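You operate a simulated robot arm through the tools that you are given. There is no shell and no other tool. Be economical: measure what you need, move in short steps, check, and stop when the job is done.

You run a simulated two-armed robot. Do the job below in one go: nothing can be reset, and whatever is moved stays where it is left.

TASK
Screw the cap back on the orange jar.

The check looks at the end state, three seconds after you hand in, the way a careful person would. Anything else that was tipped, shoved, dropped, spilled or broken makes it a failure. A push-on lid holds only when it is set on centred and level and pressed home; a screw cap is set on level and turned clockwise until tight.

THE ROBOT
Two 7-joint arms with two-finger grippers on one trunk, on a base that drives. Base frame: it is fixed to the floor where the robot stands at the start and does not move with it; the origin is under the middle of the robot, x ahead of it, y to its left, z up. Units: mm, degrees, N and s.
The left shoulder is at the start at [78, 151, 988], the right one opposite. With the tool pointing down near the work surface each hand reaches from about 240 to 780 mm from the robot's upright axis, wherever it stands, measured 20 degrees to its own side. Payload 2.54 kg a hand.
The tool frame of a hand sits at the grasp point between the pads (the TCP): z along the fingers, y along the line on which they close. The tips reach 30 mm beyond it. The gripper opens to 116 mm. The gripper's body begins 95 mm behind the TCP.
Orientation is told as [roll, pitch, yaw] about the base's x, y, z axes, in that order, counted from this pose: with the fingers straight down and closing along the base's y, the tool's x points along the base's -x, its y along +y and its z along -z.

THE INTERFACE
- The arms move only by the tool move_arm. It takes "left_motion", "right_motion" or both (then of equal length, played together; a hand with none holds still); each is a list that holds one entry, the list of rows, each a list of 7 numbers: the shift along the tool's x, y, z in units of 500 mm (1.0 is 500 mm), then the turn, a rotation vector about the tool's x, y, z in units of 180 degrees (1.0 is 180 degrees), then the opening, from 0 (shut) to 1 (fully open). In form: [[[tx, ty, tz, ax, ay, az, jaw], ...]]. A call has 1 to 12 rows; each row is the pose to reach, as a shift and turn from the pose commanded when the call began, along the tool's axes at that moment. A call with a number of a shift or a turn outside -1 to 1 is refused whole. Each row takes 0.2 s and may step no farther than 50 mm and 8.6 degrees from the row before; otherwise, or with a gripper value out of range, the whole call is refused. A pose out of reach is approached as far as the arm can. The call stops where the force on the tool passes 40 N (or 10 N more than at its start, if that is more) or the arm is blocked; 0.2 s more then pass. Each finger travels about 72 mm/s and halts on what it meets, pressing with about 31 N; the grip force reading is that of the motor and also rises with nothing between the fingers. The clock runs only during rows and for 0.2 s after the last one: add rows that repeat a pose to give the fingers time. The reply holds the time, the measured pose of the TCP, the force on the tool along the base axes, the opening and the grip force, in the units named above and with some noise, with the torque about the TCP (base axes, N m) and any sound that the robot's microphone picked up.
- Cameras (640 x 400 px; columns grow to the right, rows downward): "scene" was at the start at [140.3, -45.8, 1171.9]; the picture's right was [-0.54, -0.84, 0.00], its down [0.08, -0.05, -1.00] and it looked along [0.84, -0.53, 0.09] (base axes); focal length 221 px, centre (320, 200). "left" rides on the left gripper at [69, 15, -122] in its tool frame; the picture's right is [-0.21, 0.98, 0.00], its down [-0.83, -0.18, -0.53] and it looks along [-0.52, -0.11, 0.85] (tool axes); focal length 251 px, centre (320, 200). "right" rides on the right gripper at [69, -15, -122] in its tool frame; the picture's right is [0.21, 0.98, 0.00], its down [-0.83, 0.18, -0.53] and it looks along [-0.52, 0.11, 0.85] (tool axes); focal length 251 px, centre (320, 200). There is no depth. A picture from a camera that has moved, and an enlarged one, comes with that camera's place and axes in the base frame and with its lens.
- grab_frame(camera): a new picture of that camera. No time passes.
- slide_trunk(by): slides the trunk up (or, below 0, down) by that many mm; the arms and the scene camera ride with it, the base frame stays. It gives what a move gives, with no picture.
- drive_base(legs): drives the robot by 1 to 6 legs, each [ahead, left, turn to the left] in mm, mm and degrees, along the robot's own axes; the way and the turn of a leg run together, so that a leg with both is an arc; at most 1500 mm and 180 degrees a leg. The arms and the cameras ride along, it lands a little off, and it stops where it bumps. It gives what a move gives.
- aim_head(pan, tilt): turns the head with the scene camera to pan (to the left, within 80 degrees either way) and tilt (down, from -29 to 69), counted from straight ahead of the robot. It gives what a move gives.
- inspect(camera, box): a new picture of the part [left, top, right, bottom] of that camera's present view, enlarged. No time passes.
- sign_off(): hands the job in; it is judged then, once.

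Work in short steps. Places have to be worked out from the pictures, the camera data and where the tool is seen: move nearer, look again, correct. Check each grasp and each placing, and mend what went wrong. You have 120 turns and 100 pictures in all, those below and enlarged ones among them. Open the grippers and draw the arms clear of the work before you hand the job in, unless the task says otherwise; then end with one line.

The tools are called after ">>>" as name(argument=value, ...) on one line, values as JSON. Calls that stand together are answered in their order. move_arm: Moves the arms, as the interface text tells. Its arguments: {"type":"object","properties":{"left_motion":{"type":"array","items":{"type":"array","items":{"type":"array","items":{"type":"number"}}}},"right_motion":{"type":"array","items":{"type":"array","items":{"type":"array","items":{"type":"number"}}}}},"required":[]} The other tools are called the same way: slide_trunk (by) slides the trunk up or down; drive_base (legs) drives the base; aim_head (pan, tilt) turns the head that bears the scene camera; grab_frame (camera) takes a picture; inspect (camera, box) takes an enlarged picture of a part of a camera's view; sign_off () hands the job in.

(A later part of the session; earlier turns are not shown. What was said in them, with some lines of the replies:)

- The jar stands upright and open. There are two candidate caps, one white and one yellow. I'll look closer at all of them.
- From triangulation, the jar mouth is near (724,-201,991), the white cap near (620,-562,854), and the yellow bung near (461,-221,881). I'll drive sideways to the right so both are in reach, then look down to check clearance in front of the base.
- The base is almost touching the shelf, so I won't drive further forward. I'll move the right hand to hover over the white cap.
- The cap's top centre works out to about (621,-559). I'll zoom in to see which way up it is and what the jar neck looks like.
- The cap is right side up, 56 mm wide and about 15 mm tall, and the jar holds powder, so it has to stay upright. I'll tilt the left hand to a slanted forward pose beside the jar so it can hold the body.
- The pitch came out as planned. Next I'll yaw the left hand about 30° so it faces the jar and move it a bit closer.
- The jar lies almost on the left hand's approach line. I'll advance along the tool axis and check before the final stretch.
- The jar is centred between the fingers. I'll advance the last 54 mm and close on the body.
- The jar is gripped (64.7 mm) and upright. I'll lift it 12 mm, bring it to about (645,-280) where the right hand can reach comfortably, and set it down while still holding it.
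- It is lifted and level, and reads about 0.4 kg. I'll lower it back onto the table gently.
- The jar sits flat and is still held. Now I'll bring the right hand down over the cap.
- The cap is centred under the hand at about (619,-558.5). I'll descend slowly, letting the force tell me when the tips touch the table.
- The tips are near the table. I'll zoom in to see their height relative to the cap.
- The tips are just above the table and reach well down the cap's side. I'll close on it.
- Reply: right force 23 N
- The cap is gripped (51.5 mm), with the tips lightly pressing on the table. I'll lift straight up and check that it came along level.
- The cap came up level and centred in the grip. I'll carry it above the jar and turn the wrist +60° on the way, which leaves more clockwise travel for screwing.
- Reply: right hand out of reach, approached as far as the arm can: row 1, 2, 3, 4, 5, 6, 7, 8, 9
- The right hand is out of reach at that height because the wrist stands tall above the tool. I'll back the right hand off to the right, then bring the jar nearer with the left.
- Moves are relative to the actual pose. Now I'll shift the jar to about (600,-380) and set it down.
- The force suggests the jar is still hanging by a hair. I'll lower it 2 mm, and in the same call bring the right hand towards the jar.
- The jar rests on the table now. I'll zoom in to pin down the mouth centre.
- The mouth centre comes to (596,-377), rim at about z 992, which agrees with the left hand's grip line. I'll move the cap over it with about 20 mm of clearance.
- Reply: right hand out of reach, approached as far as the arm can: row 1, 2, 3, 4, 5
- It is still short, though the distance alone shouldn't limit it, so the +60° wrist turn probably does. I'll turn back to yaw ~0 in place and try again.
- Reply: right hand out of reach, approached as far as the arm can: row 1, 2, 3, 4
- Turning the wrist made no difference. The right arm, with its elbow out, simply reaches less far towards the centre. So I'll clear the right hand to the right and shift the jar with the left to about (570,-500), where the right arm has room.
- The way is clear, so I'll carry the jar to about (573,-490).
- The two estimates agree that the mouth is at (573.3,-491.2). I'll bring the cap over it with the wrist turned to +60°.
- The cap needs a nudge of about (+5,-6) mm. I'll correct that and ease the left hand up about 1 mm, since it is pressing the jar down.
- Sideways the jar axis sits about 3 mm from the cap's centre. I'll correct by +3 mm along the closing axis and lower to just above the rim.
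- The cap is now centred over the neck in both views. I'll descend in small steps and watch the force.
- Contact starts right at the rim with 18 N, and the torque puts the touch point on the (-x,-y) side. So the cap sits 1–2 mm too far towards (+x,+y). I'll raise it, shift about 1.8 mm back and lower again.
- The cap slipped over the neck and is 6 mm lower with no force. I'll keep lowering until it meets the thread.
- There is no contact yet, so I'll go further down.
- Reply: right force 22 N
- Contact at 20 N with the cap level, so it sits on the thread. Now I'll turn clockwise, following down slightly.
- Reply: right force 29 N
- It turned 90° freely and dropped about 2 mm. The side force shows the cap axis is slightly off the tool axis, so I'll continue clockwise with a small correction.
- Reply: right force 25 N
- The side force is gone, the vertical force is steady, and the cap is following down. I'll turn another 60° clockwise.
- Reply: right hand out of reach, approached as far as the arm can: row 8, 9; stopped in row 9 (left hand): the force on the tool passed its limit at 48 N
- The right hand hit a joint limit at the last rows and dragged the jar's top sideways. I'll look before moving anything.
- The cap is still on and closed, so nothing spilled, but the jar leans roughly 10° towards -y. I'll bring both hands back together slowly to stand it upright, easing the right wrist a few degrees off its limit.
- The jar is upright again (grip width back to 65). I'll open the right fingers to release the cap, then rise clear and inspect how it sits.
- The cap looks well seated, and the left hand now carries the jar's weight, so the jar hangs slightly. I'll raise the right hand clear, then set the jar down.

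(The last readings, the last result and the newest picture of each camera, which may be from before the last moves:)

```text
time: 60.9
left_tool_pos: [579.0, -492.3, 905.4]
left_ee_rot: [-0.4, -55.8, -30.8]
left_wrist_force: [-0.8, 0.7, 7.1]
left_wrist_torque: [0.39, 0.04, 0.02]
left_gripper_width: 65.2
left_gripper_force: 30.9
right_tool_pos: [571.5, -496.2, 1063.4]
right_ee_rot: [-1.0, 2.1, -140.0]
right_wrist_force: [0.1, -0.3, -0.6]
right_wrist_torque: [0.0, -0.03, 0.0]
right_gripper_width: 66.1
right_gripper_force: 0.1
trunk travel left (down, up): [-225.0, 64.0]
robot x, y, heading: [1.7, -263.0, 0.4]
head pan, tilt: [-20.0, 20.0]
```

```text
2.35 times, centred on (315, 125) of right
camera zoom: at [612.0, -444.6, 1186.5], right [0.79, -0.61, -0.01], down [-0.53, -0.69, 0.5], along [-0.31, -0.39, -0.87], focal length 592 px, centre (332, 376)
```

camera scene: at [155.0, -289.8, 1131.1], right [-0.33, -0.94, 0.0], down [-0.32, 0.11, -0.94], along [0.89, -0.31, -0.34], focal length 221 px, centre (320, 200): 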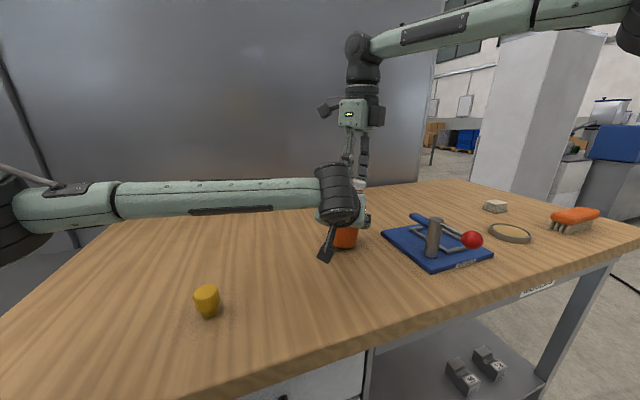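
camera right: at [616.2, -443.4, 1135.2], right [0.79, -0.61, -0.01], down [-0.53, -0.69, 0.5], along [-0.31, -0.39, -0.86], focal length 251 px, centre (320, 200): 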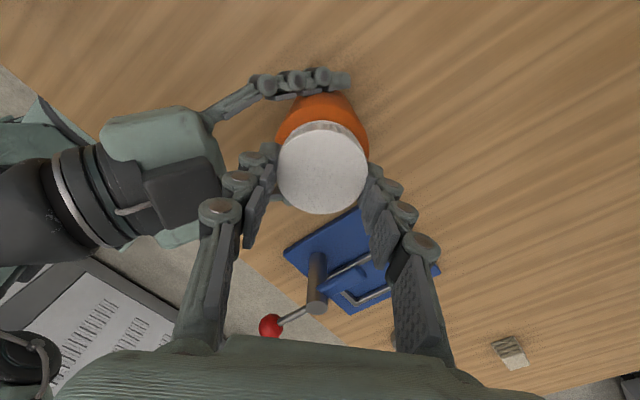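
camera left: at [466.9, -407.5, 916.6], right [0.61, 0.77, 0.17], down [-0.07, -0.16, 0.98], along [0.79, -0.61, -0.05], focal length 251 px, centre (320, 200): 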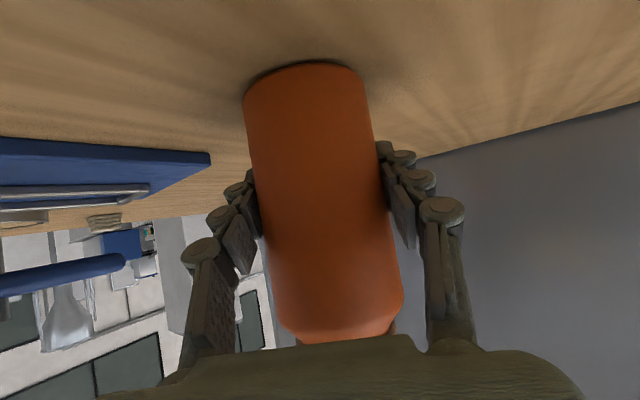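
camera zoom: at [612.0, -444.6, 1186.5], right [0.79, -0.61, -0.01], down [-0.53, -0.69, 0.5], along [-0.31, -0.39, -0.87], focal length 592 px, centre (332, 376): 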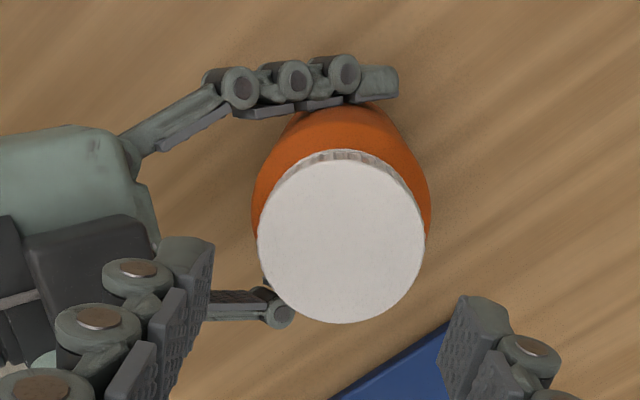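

The jar is on the table. I'll let the left fingers release and regrip so it settles flat, and level the right hand in the same call.

>>> move_arm(left_motion=[[[0, 0, 0, 0, 0, 0, 0.57], [0, 0, 0, 0, 0, 0, 0.62], [0, 0, 0, 0, 0, 0, 0.62], [0, 0, 0, 0, 0, 0, 0.62], [0, 0, 0, 0, 0, 0, 0.55], [0, 0, 0, 0, 0, 0, 0.45], [0, 0, 0, 0, 0, 0, 0.3], [0, 0, 0, 0, 0, 0, 0.3]]], right_motion=[[[0, 0, 0, -0.0032, 0.0125, 0, 0.57], [0, 0, 0, -0.0032, 0.0125, 0, 0.57], [0, 0, 0, -0.0032, 0.0125, 0, 0.57], [0, 0, 0, -0.0032, 0.0125, 0, 0.57], [0, 0, 0, -0.0032, 0.0125, 0, 0.57], [0, 0, 0, -0.0032, 0.0125, 0, 0.57], [0, 0, 0, -0.0032, 0.0125, 0, 0.57], [0, 0, 0, -0.0032, 0.0125, 0, 0.57]]])

>>> move_arm(right_motion=[[[0, 0, 0, 0, 0, -0.047, 0.57], [0, 0, 0, 0, 0, -0.094, 0.57], [0, 0, 0, 0, 0, -0.141, 0.57], [0, 0, 0, 0, 0, -0.188, 0.57], [0, 0, 0, 0, 0, -0.235, 0.57], [0, 0, 0, 0, 0, -0.282, 0.57], [0, 0, 0, 0, 0, -0.329, 0.57], [0, 0, 0, 0, 0, -0.376, 0.57], [0, 0, 0, 0, 0, -0.423, 0.57], [0, 0, 0, 0, 0, -0.47, 0.57], [0, 0, 0, 0, 0, -0.517, 0.57], [0, 0, 0, 0, 0, -0.56, 0.57]]])

>>> move_arm(right_motion=[[[0, 0, 0, 0, 0, -0.047, 0.57], [0, 0, 0, 0, 0, -0.094, 0.57], [0, 0, 0, 0, 0, -0.141, 0.57], [0, 0, 0, 0, 0, -0.188, 0.57], [0, 0, 0, 0, 0, -0.235, 0.57], [0, 0, 0, 0, 0, -0.282, 0.57], [0, 0, 0, 0, 0, -0.329, 0.57], [0, 0, 0, 0, 0, -0.376, 0.57], [0, 0, 0, 0, 0, -0.423, 0.57], [0, 0, 0, 0, 0, -0.47, 0.57], [0, 0, 0, 0, 0, -0.517, 0.57], [0, 0, 0, 0, 0, -0.55, 0.57]]])

>>> grab_frame(camera="right")

```text
time: 62.7
left_tool_pos: [578.6, -492.9, 902.6]
left_ee_rot: [-0.5, -55.5, -30.7]
left_wrist_force: [-0.4, 1.0, -1.1]
left_wrist_torque: [0.09, 0.05, -0.01]
left_gripper_width: 65.1
left_gripper_force: 30.8
right_tool_pos: [572.6, -496.1, 1060.3]
right_ee_rot: [-0.6, 4.5, -140.3]
right_wrist_force: [0.1, 0.1, 0.4]
right_wrist_torque: [-0.01, -0.01, -0.01]
right_gripper_width: 66.0
right_gripper_force: 0.0
trunk travel left (down, up): [-225.0, 64.0]
robot x, y, heading: [-0.6, -262.2, 0.5]
head pan, tilt: [-20.0, 20.0]
```

```text
time: 65.3
left_tool_pos: [578.9, -493.0, 903.6]
left_ee_rot: [-0.6, -55.6, -30.7]
left_wrist_force: [1.1, 0.0, 0.9]
left_wrist_torque: [0.13, -0.06, -0.01]
left_gripper_width: 64.8
left_gripper_force: 31.1
right_tool_pos: [572.7, -496.9, 1063.1]
right_ee_rot: [4.3, -0.4, -39.2]
right_wrist_force: [0.1, -0.1, -0.5]
right_wrist_torque: [0.0, 0.01, 0.0]
right_gripper_width: 66.3
right_gripper_force: 0.0
trunk travel left (down, up): [-225.0, 64.0]
robot x, y, heading: [6.2, -261.5, 0.4]
head pan, tilt: [-20.0, 20.0]
```

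```text
time: 67.9
left_tool_pos: [580.2, -493.6, 902.0]
left_ee_rot: [-0.5, -55.5, -30.8]
left_wrist_force: [0.2, -0.2, 0.7]
left_wrist_torque: [0.11, -0.08, -0.09]
left_gripper_width: 65.0
left_gripper_force: 31.2
right_tool_pos: [572.1, -496.1, 1062.6]
right_ee_rot: [-1.0, -4.2, 59.9]
right_wrist_force: [0.2, 0.9, -0.1]
right_wrist_torque: [0.02, 0.0, -0.02]
right_gripper_width: 66.3
right_gripper_force: 0.1
trunk travel left (down, up): [-225.0, 64.0]
robot x, y, heading: [-3.5, -260.5, 0.5]
head pan, tilt: [-20.0, 20.0]
```

```text
39 pictures are left
camera right: at [544.1, -569.9, 1178.4], right [-0.95, 0.31, -0.03], down [0.23, 0.77, 0.59], along [0.21, 0.55, -0.81], focal length 251 px, centre (320, 200)
```

right: 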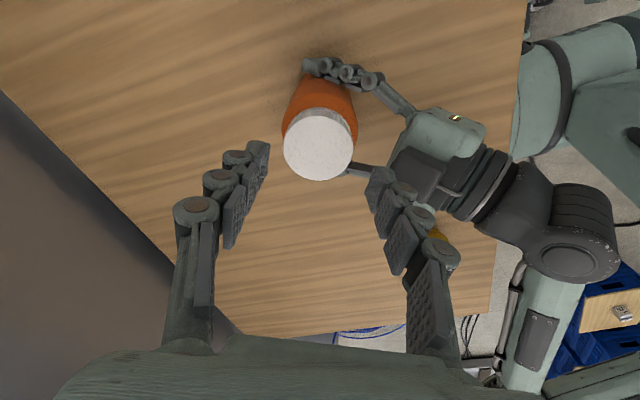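

My levelling went the wrong way because roll and pitch are counted before yaw. I'll fix that now.

>>> move_arm(right_motion=[[[0, 0, 0, -0.0055, 0.0237, 0, 0.57], [0, 0, 0, -0.0055, 0.0237, 0, 0.57]]])

>>> inspect(camera="right", box=[250, 70, 390, 220])

>>> inspect(camera="left", box=[160, 0, 480, 400])

```text
time: 68.5
left_tool_pos: [579.1, -493.8, 904.3]
left_ee_rot: [-0.4, -55.5, -30.7]
left_wrist_force: [-0.3, 0.6, 1.2]
left_wrist_torque: [0.13, -0.01, 0.01]
left_gripper_width: 65.0
left_gripper_force: 31.2
right_tool_pos: [574.0, -496.2, 1063.7]
right_ee_rot: [0.0, -0.1, 59.8]
right_wrist_force: [-0.1, 0.2, 0.2]
right_wrist_torque: [-0.02, -0.02, 0.01]
right_gripper_width: 66.1
right_gripper_force: 0.0
trunk travel left (down, up): [-225.0, 64.0]
robot x, y, heading: [3.1, -259.1, 0.4]
head pan, tilt: [-20.0, 20.0]
```

```text
2.67 times, centred on (320, 145) of right
camera zoom: at [550.3, -563.4, 1184.0], right [-0.95, 0.31, 0.0], down [0.26, 0.8, 0.53], along [0.16, 0.51, -0.85], focal length 670 px, centre (320, 347)
```

zoom: 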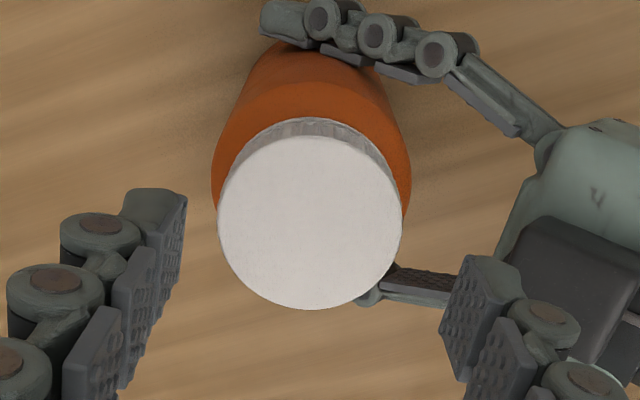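

```text
1.00 times, centred on (320, 200) of left (not enlarged: the box is as wide or as high as the picture)
camera zoom: at [466.8, -407.7, 915.2], right [0.61, 0.77, 0.17], down [-0.07, -0.17, 0.98], along [0.79, -0.61, -0.05], focal length 251 px, centre (320, 200)
```

zoom: 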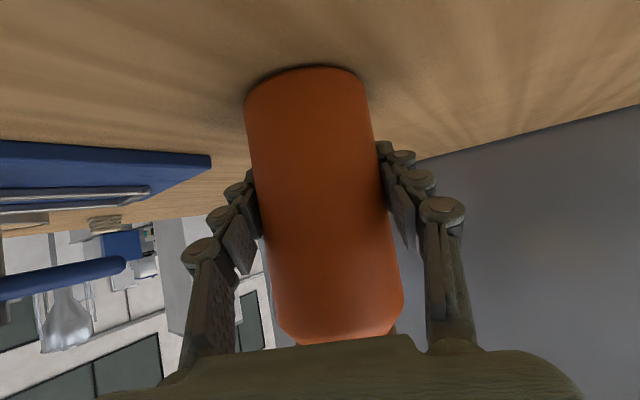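

The hand is level, the jar upright, and the cap sits at about (577,-493). I'll centre and descend over it for another clockwise turn.

>>> move_arm(right_motion=[[[-0.0086, -0.002, 0.02, 0, 0, 0, 0.57], [-0.0086, -0.002, 0.05, 0, 0, 0, 0.57], [-0.0086, -0.002, 0.07, 0, 0, 0, 0.57], [-0.0086, -0.002, 0.07, 0, 0, 0, 0.57]]])

>>> inspect(camera="right", box=[230, 90, 410, 220])

```text
time: 69.5
left_tool_pos: [578.5, -493.1, 903.0]
left_ee_rot: [-0.4, -55.4, -30.8]
left_wrist_force: [-0.6, 0.2, 0.5]
left_wrist_torque: [0.17, 0.01, 0.04]
left_gripper_width: 65.0
left_gripper_force: 31.1
right_tool_pos: [576.9, -493.4, 1028.2]
right_ee_rot: [0.0, -0.1, 59.7]
right_wrist_force: [-0.7, 0.1, -0.1]
right_wrist_torque: [0.0, 0.03, 0.03]
right_gripper_width: 66.1
right_gripper_force: 0.0
trunk travel left (down, up): [-225.0, 64.0]
robot x, y, heading: [1.3, -259.5, 0.9]
head pan, tilt: [-20.0, 20.0]
```

```text
3.08 times, centred on (320, 155) of right
camera zoom: at [554.2, -559.8, 1148.5], right [-0.95, 0.31, 0.0], down [0.26, 0.8, 0.53], along [0.16, 0.51, -0.85], focal length 774 px, centre (320, 338)
```

zoom: 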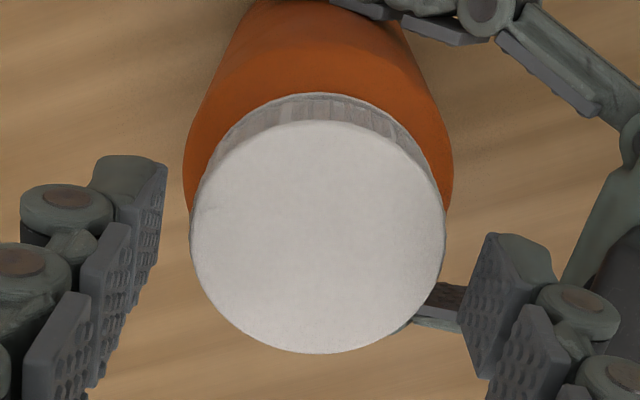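

It is well centred. I'll descend the last 15 mm and grip the cap.

>>> move_arm(right_motion=[[[0, 0, 0.015, 0, 0, 0, 0.57], [0, 0, 0.03, 0, 0, 0, 0.57], [0, 0, 0.03, 0, 0, 0, 0.5], [0, 0, 0.03, 0, 0, 0, 0.43], [0, 0, 0.03, 0, 0, 0, 0.3], [0, 0, 0.03, 0, 0, 0, 0.3]]])

>>> inspect(camera="right", box=[230, 90, 410, 220])

```text
time: 70.9
left_tool_pos: [578.4, -492.9, 902.7]
left_ee_rot: [-0.4, -55.5, -30.6]
left_wrist_force: [-5.7, 4.0, 0.5]
left_wrist_torque: [-0.21, -0.56, -0.06]
left_gripper_width: 65.2
left_gripper_force: 31.1
right_tool_pos: [576.1, -490.5, 1012.9]
right_ee_rot: [-0.2, 0.0, 59.6]
right_wrist_force: [6.7, -3.2, 0.9]
right_wrist_torque: [-0.07, -0.18, 0.02]
right_gripper_width: 51.4
right_gripper_force: 30.9
trunk travel left (down, up): [-225.0, 64.0]
robot x, y, heading: [-0.7, -260.1, 0.6]
head pan, tilt: [-20.0, 20.0]
```

```text
3.08 times, centred on (320, 155) of right
camera zoom: at [554.5, -559.4, 1132.3], right [-0.95, 0.31, 0.0], down [0.26, 0.8, 0.53], along [0.17, 0.51, -0.85], focal length 774 px, centre (320, 338)
```

zoom: 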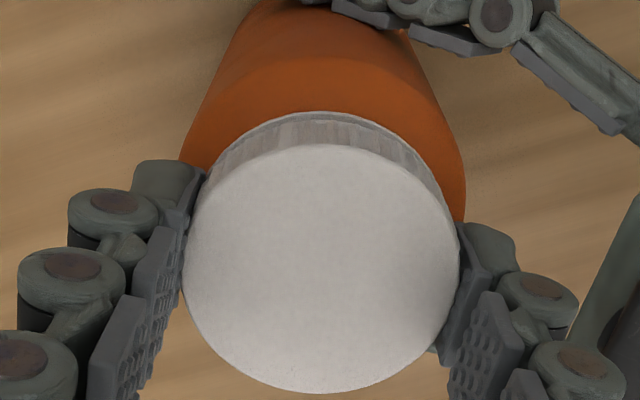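

The grip is good. I'll remove the small side load and turn clockwise 90°, watching torque.

>>> move_arm(right_motion=[[[0, -0.0016, 0.0004, 0, 0, 0, 0.3], [0, -0.0016, 0.0006, 0, 0, 0.0456, 0.3], [0, -0.0016, 0.0008, 0, 0, 0.0911, 0.3], [0, -0.0016, 0.001, 0, 0, 0.1367, 0.3], [0, -0.0016, 0.0012, 0, 0, 0.1822, 0.3], [0, -0.0016, 0.0014, 0, 0, 0.2278, 0.3], [0, -0.0016, 0.0016, 0, 0, 0.2733, 0.3], [0, -0.0016, 0.0018, 0, 0, 0.3189, 0.3], [0, -0.0016, 0.002, 0, 0, 0.3644, 0.3], [0, -0.0016, 0.0022, 0, 0, 0.41, 0.3], [0, -0.0016, 0.0024, 0, 0, 0.4556, 0.3], [0, -0.0016, 0.0024, 0, 0, 0.5, 0.3]]])

```text
time: 73.5
left_tool_pos: [579.4, -492.0, 903.9]
left_ee_rot: [-0.4, -55.6, -30.7]
left_wrist_force: [1.5, -5.6, 5.9]
left_wrist_torque: [0.58, 0.03, -0.75]
left_gripper_width: 65.6
left_gripper_force: 30.9
right_tool_pos: [574.7, -490.8, 1013.0]
right_ee_rot: [0.0, 0.2, -30.3]
right_wrist_force: [-1.8, 6.2, -7.7]
right_wrist_torque: [0.14, 0.09, 0.8]
right_gripper_width: 51.1
right_gripper_force: 31.2
trunk travel left (down, up): [-225.0, 64.0]
robot x, y, heading: [-1.0, -260.4, 0.4]
head pan, tilt: [-20.0, 20.0]
```

The reaction torque is 0.8 N·m on both hands, so the cap is tightening. I'll turn a bit more to see whether it has bottomed out.

>>> move_arm(right_motion=[[[0.0008, 0, 0.001, 0, 0, 0.0417, 0.3], [0.0008, 0, 0.001, 0, 0, 0.0833, 0.3], [0.0008, 0, 0.001, 0, 0, 0.125, 0.3], [0.0008, 0, 0.001, 0, 0, 0.1667, 0.3], [0.0008, 0, 0.001, 0, 0, 0.1667, 0.3]]])

>>> grab_frame(camera="right")

>>> grab_frame(camera="left")

```text
time: 74.7
left_tool_pos: [578.8, -493.1, 902.9]
left_ee_rot: [-0.5, -55.3, -30.7]
left_wrist_force: [-1.3, -5.3, 2.8]
left_wrist_torque: [0.29, -0.27, -0.53]
left_gripper_width: 65.6
left_gripper_force: 31.3
right_tool_pos: [576.1, -491.3, 1012.5]
right_ee_rot: [0.1, -0.1, -60.4]
right_wrist_force: [4.4, 4.9, -0.5]
right_wrist_torque: [0.21, -0.19, 0.57]
right_gripper_width: 51.0
right_gripper_force: 30.5
trunk travel left (down, up): [-225.0, 64.0]
robot x, y, heading: [1.6, -260.3, 0.4]
head pan, tilt: [-20.0, 20.0]
```

```text
34 pictures are left
camera right: at [528.4, -439.8, 1132.3], right [0.74, 0.67, 0.0], down [0.56, -0.63, 0.53], along [0.36, -0.4, -0.85], focal length 251 px, centre (320, 200)
```

right: 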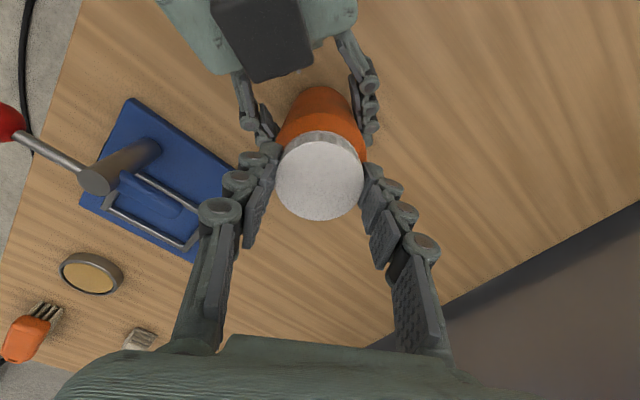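

```text
33 pictures are left
camera left: at [466.8, -407.8, 915.0], right [0.61, 0.77, 0.17], down [-0.07, -0.17, 0.98], along [0.79, -0.61, -0.05], focal length 251 px, centre (320, 200)
```

left: 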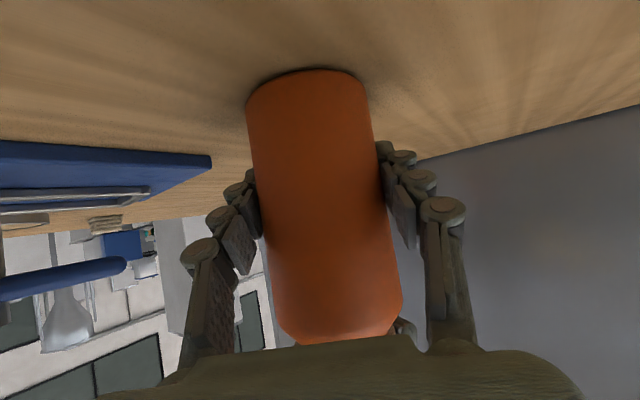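

The torque stays at 0.6–0.8 N·m while turning, so the cap is tight and the grip is now slipping. I'll release, rise and look at how it sits.

>>> move_arm(right_motion=[[[0, 0, 0, 0, 0, 0, 0.5], [0, 0, 0, 0, 0, 0, 0.58], [0, 0, 0, 0, 0, 0, 0.58], [0, 0, -0.04, 0, 0, 0, 0.58], [0, 0, -0.08, 0, 0, 0, 0.58], [0, 0, -0.1, 0, 0, 0, 0.58], [0, 0, -0.1, 0, 0, 0, 0.58]]])

>>> inspect(camera="right", box=[230, 40, 410, 220])

>>> inspect(camera="scene", box=[330, 150, 390, 200])

```text
time: 76.3
left_tool_pos: [578.7, -492.4, 902.7]
left_ee_rot: [-0.5, -55.3, -30.6]
left_wrist_force: [0.8, 1.8, 0.1]
left_wrist_torque: [-0.04, 0.03, -0.03]
left_gripper_width: 65.6
left_gripper_force: 31.2
right_tool_pos: [576.0, -491.3, 1061.7]
right_ee_rot: [0.0, 0.1, -60.4]
right_wrist_force: [1.0, 0.2, 0.5]
right_wrist_torque: [0.0, 0.01, -0.02]
right_gripper_width: 67.2
right_gripper_force: 0.0
trunk travel left (down, up): [-225.0, 64.0]
robot x, y, heading: [0.2, -262.1, 0.4]
head pan, tilt: [-20.0, 20.0]
```

```text
2.22 times, centred on (320, 130) of right
camera zoom: at [527.9, -439.7, 1182.0], right [0.74, 0.67, 0.0], down [0.57, -0.63, 0.53], along [0.36, -0.4, -0.85], focal length 559 px, centre (320, 356)
```

zoom: 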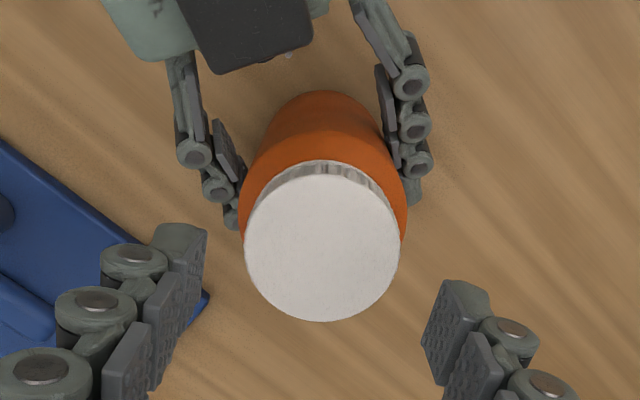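

```text
8.00 times, centred on (360, 175) of scene
camera zoom: at [155.6, -290.1, 1131.2], right [-0.33, -0.94, 0.0], down [-0.32, 0.11, -0.94], along [0.89, -0.31, -0.34], focal length 1769 px, centre (0, 400)
```

zoom: 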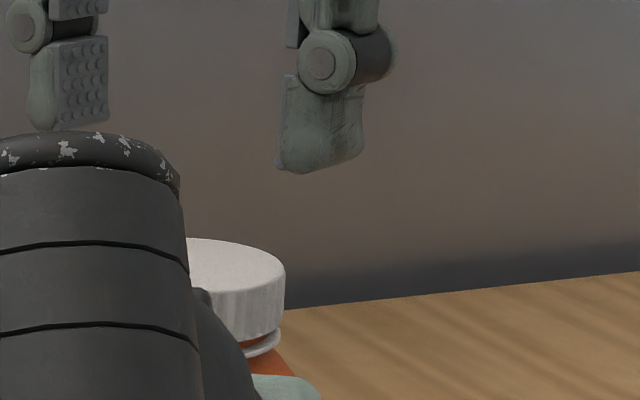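

The cap sits just above the ring and is nearly home. I'll do one more pass to confirm it is tight: rotate back 90°, regrip and turn.

>>> move_arm(right_motion=[[[0, 0, 0, 0, 0, -0.047, 0.58], [0, 0, 0, 0, 0, -0.094, 0.58], [0, 0, 0, 0, 0, -0.141, 0.58], [0, 0, 0, 0, 0, -0.188, 0.58], [0, 0, 0, 0, 0, -0.235, 0.58], [0, 0, 0, 0, 0, -0.282, 0.58], [0, 0, 0, 0, 0, -0.329, 0.58], [0, 0, 0, 0, 0, -0.376, 0.58], [0, 0, 0, 0, 0, -0.423, 0.58], [0, 0, 0, 0, 0, -0.47, 0.58], [0, 0, 0, 0, 0, -0.5, 0.58]]])

>>> inspect(camera="right", box=[230, 40, 410, 220])

```text
time: 78.7
left_tool_pos: [579.2, -492.4, 902.3]
left_ee_rot: [-0.5, -55.4, -30.6]
left_wrist_force: [-0.5, 0.3, -0.4]
left_wrist_torque: [-0.05, 0.02, 0.0]
left_gripper_width: 65.4
left_gripper_force: 31.1
right_tool_pos: [576.4, -494.0, 1061.1]
right_ee_rot: [0.0, 0.0, 29.8]
right_wrist_force: [-1.0, -0.5, 0.1]
right_wrist_torque: [-0.02, 0.01, 0.0]
right_gripper_width: 67.4
right_gripper_force: 0.1
trunk travel left (down, up): [-225.0, 64.0]
robot x, y, heading: [3.0, -261.2, 0.4]
head pan, tilt: [-20.0, 20.0]
```

```text
2.22 times, centred on (320, 130) of right
camera zoom: at [523.6, -540.9, 1182.0], right [-0.67, 0.74, 0.0], down [0.63, 0.57, 0.53], along [0.4, 0.36, -0.85], focal length 559 px, centre (320, 356)
```

zoom: 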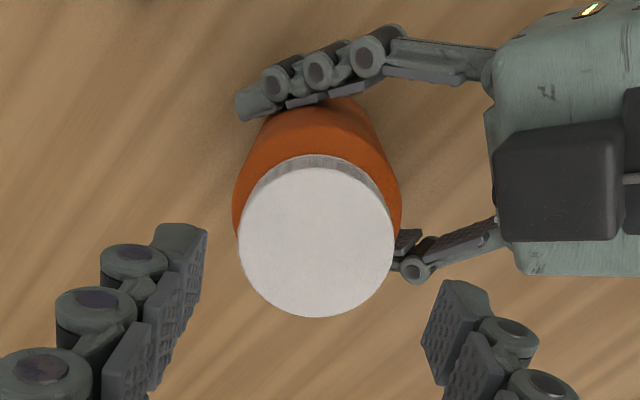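

The cap is centred under the hand. I'll descend and regrip.

>>> move_arm(right_motion=[[[0, -0.002, 0.04, 0, 0, 0, 0.58], [0, -0.002, 0.08, 0, 0, 0, 0.58], [0, -0.002, 0.098, 0, 0, 0, 0.58], [0, -0.002, 0.098, 0, 0, 0, 0.5], [0, -0.002, 0.098, 0, 0, 0, 0.43], [0, -0.002, 0.098, 0, 0, 0, 0.3], [0, -0.002, 0.098, 0, 0, 0, 0.3]]])

>>> move_arm(right_motion=[[[0, 0, 0.0004, 0, 0, 0.0333, 0.3], [0, 0, 0.0008, 0, 0, 0.0667, 0.3], [0, 0, 0.001, 0, 0, 0.1, 0.3]]])

>>> move_arm(right_motion=[[[0, 0, 0.0004, 0, 0, 0.0417, 0.3], [0, 0, 0.0008, 0, 0, 0.0833, 0.3], [0, 0, 0.001, 0, 0, 0.125, 0.3], [0, 0, 0.001, 0, 0, 0.1667, 0.3], [0, 0, 0.001, 0, 0, 0.2083, 0.3], [0, 0, 0.001, 0, 0, 0.25, 0.3]]])

```text
time: 80.3
left_tool_pos: [579.2, -492.7, 903.4]
left_ee_rot: [-0.6, -55.5, -30.7]
left_wrist_force: [-3.6, 3.6, 0.3]
left_wrist_torque: [-0.38, -0.24, -0.05]
left_gripper_width: 65.7
left_gripper_force: 30.8
right_tool_pos: [577.7, -493.3, 1011.8]
right_ee_rot: [0.1, 0.1, 29.6]
right_wrist_force: [2.6, -3.8, 0.4]
right_wrist_torque: [-0.06, -0.05, 0.07]
right_gripper_width: 51.3
right_gripper_force: 31.2
trunk travel left (down, up): [-225.0, 64.0]
robot x, y, heading: [1.8, -263.0, 0.6]
head pan, tilt: [-20.0, 20.0]
```

```text
time: 81.1
left_tool_pos: [577.7, -493.8, 902.4]
left_ee_rot: [-0.5, -55.5, -30.8]
left_wrist_force: [3.5, -4.8, 0.0]
left_wrist_torque: [0.42, 0.32, -0.85]
left_gripper_width: 66.0
left_gripper_force: 30.9
right_tool_pos: [576.4, -493.7, 1011.8]
right_ee_rot: [0.1, 0.0, 11.7]
right_wrist_force: [-5.1, 5.5, -1.7]
right_wrist_torque: [0.07, 0.12, 0.83]
right_gripper_width: 51.1
right_gripper_force: 31.0
trunk travel left (down, up): [-225.0, 64.0]
robot x, y, heading: [4.0, -263.3, 0.8]
head pan, tilt: [-20.0, 20.0]
```

```text
time: 82.5
left_tool_pos: [579.4, -494.3, 904.5]
left_ee_rot: [-0.4, -55.5, -30.6]
left_wrist_force: [-2.9, -2.6, -0.8]
left_wrist_torque: [0.14, -0.44, -0.57]
left_gripper_width: 65.2
left_gripper_force: 30.9
right_tool_pos: [578.1, -494.1, 1012.7]
right_ee_rot: [0.2, -0.1, -33.5]
right_wrist_force: [3.2, 3.7, -1.2]
right_wrist_torque: [0.24, 0.04, 0.55]
right_gripper_width: 50.9
right_gripper_force: 30.8
trunk travel left (down, up): [-225.0, 64.0]
robot x, y, heading: [0.2, -258.7, 0.3]
head pan, tilt: [-20.0, 20.0]
```

Torque hits 0.83 N·m at once and then the grip slips without the cap dropping further, so the cap is tight. I'll release and raise the right hand well clear.

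>>> move_arm(right_motion=[[[0, 0, 0, 0, 0, 0, 0.5], [0, 0, 0, 0, 0, 0, 0.58], [0, 0, 0, 0, 0, 0, 0.58], [0, 0, -0.05, 0, 0, 0, 0.58], [0, 0, -0.1, 0, 0, 0, 0.58], [0.05, -0.07, -0.1, 0, 0, 0, 0.58], [0.1, -0.14, -0.1, 0, 0, 0, 0.58], [0.15, -0.21, -0.1, 0, 0, 0, 0.58], [0.15, -0.28, -0.1, 0, 0, 0, 0.58], [0.15, -0.28, -0.1, 0, 0, 0, 0.58]]])

>>> grab_frame(camera="right")

```text
time: 84.7
left_tool_pos: [578.2, -492.9, 903.3]
left_ee_rot: [-0.6, -55.5, -30.7]
left_wrist_force: [0.3, 1.4, 0.2]
left_wrist_torque: [-0.08, 0.01, -0.02]
left_gripper_width: 65.1
left_gripper_force: 31.1
right_tool_pos: [438.2, -567.6, 1062.4]
right_ee_rot: [-0.1, -0.1, -33.5]
right_wrist_force: [-0.5, 0.0, -1.1]
right_wrist_torque: [0.03, 0.01, -0.01]
right_gripper_width: 67.4
right_gripper_force: 0.0
trunk travel left (down, up): [-225.0, 64.0]
robot x, y, heading: [0.4, -261.9, 0.7]
head pan, tilt: [-20.0, 20.0]
```

```text
29 pictures are left
camera right: at [371.5, -543.2, 1183.2], right [0.36, 0.93, 0.0], down [0.79, -0.3, 0.53], along [0.5, -0.19, -0.85], focal length 251 px, centre (320, 200)
```

right: 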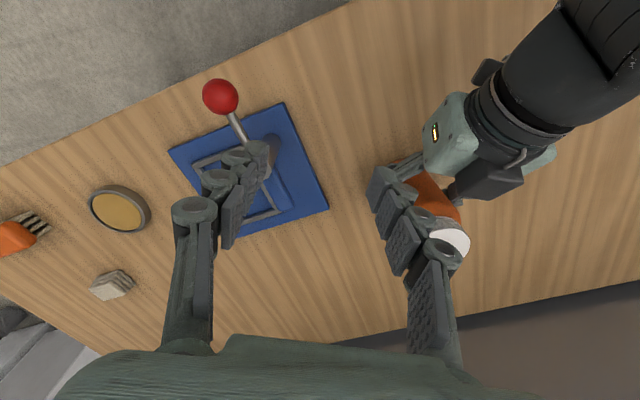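

Now the left hand: open it, let the jar stand free, and back straight out along the tool axis.

>>> move_arm(left_motion=[[[0, 0, 0, 0, 0, 0, 0.6], [0, 0, 0, 0, 0, 0, 0.75], [0, 0, 0, 0, 0, 0, 0.9], [0, 0, 0, 0, 0, 0, 0.95], [0, 0, -0.05, 0, 0, 0, 0.95], [0, 0, -0.12, 0, 0, 0, 0.95], [0, 0, -0.2, 0, 0, 0, 0.95], [0, 0, -0.28, 0, 0, 0, 0.95], [0, 0, -0.28, 0, 0, 0, 0.95]]])

>>> grab_frame(camera="scene")

>>> grab_frame(camera="left")

```text
time: 86.7
left_tool_pos: [483.0, -429.4, 981.0]
left_ee_rot: [-0.6, -55.5, -30.8]
left_wrist_force: [-0.1, 0.0, 0.2]
left_wrist_torque: [-0.02, 0.01, 0.01]
left_gripper_width: 110.2
left_gripper_force: 0.0
right_tool_pos: [439.0, -567.8, 1062.1]
right_ee_rot: [0.0, 0.1, -33.5]
right_wrist_force: [0.4, -0.6, 0.4]
right_wrist_torque: [-0.01, -0.01, 0.0]
right_gripper_width: 67.3
right_gripper_force: 0.2
trunk travel left (down, up): [-225.0, 64.0]
robot x, y, heading: [-1.1, -262.1, 0.7]
head pan, tilt: [-20.0, 20.0]
```

```text
28 pictures are left
camera scene: at [155.6, -290.2, 1131.2], right [-0.33, -0.94, 0.0], down [-0.32, 0.11, -0.94], along [0.89, -0.31, -0.34], focal length 221 px, centre (320, 200)
```

scene: 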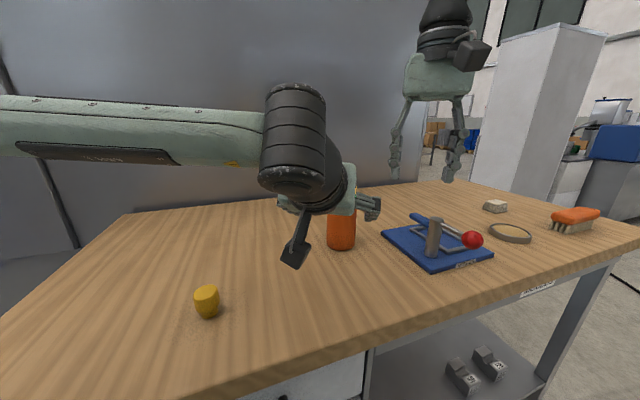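

```text
27 pictures are left
camera left: at [371.4, -343.3, 993.8], right [0.61, 0.77, 0.17], down [-0.07, -0.17, 0.98], along [0.79, -0.61, -0.05], focal length 251 px, centre (320, 200)
```

left: 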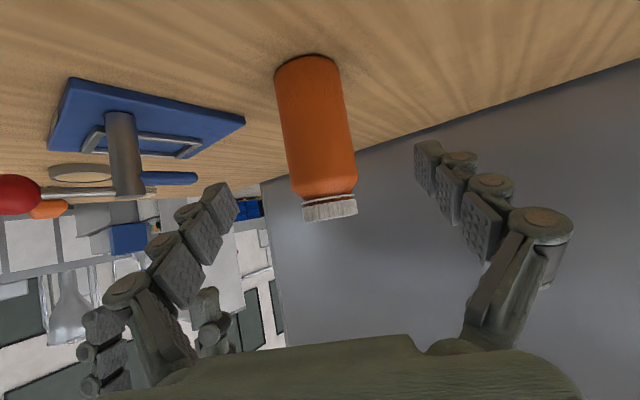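

The jar stands free. I'll check the cap up close from the side.

>>> inspect(camera="left", box=[290, 170, 370, 230])

>>> inspect(camera="left", box=[240, 40, 400, 230])

```text
6.67 times, centred on (330, 200) of left
camera zoom: at [371.4, -343.3, 993.8], right [0.61, 0.77, 0.17], down [-0.07, -0.17, 0.98], along [0.79, -0.61, -0.05], focal length 1676 px, centre (253, 200)
```

zoom: 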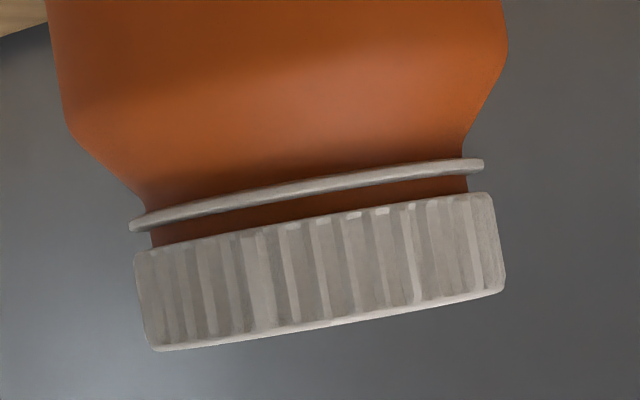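

```text
2.11 times, centred on (320, 135) of left
camera zoom: at [371.4, -343.3, 993.8], right [0.61, 0.77, 0.17], down [-0.07, -0.17, 0.98], along [0.79, -0.61, -0.05], focal length 529 px, centre (320, 337)
```

zoom: 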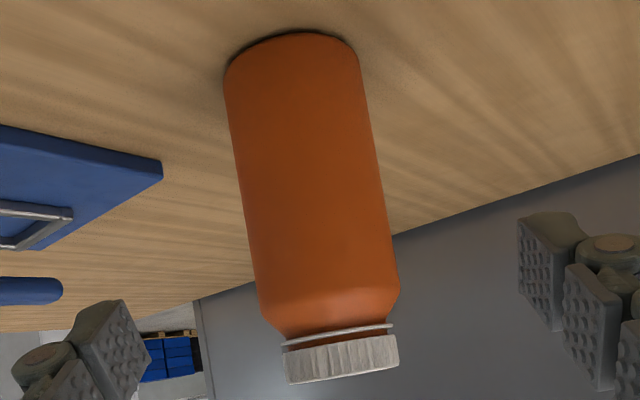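

The cap is level, with an even thin gap to the ring all round, and has dropped about 14 mm over the neck, so it is fully home. The jar stands upright. I'll raise both hands clear and open the grippers.

>>> move_arm(left_motion=[[[-0.044, 0, -0.031, 0, 0, 0, 1], [-0.088, 0, -0.062, 0, 0, 0, 1], [-0.131, 0.05, -0.092, 0, 0, 0, 1], [-0.131, 0.1, -0.092, 0, 0, 0, 1], [-0.131, 0.1, -0.092, 0, 0, 0, 1]]], right_motion=[[[0, -0.05, 0, 0, 0, 0, 0.8], [0, -0.1, 0, 0, 0, 0, 1], [0, -0.1, 0, 0, 0, 0, 1], [0, -0.1, 0, 0, 0, 0, 1], [0, -0.1, 0, 0, 0, 0, 1]]])

>>> grab_frame(camera="scene")

>>> grab_frame(camera="right")

```text
time: 87.9
left_tool_pos: [506.3, -386.5, 1064.0]
left_ee_rot: [-0.4, -55.5, -30.7]
left_wrist_force: [-0.7, 0.6, -0.1]
left_wrist_torque: [-0.02, -0.01, 0.02]
left_gripper_width: 115.9
left_gripper_force: 0.1
right_tool_pos: [411.7, -610.0, 1062.9]
right_ee_rot: [0.0, 0.0, -33.3]
right_wrist_force: [0.7, 0.5, -0.4]
right_wrist_torque: [0.0, -0.01, -0.03]
right_gripper_width: 115.6
right_gripper_force: 0.0
trunk travel left (down, up): [-225.0, 64.0]
robot x, y, heading: [1.8, -258.8, 0.6]
head pan, tilt: [-20.0, 20.0]
```

```text
24 pictures are left
camera scene: at [155.5, -290.2, 1131.2], right [-0.33, -0.94, 0.0], down [-0.32, 0.11, -0.94], along [0.89, -0.31, -0.34], focal length 221 px, centre (320, 200)
```

scene: 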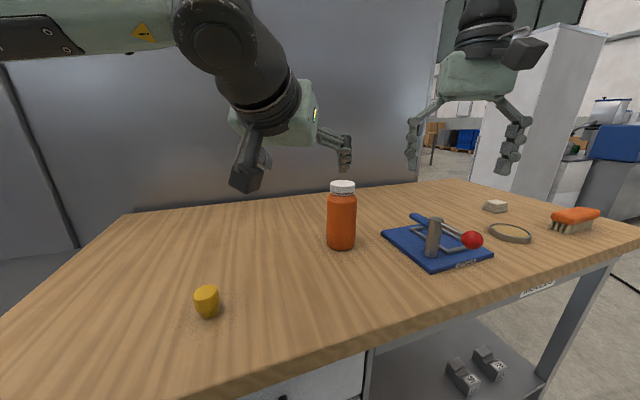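

```text
23 pictures are left
camera right: at [345.3, -584.0, 1182.8], right [0.36, 0.93, 0.0], down [0.79, -0.3, 0.53], along [0.5, -0.19, -0.85], focal length 251 px, centre (320, 200)
```

right: 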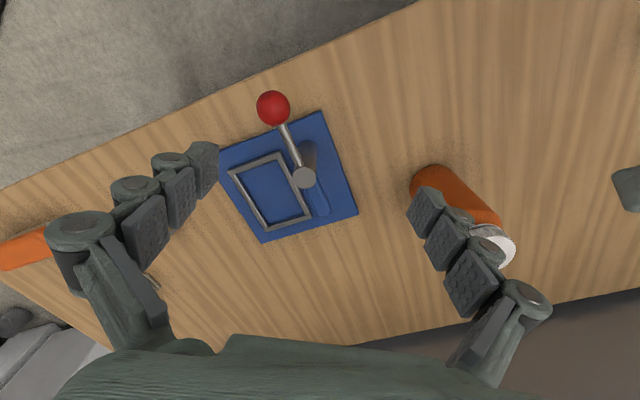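

The jar stands upright with the cap on level. Both grippers are open and clear, and nothing else on the table has moved. I'm handing the job in.

>>> sign_off()

```text
The job is handed in.
```

The white cap is screwed onto the orange jar, level and tight. The jar now stands about 330 mm from where it started, and it leaned briefly during screwing without spilling or disturbing anything else.
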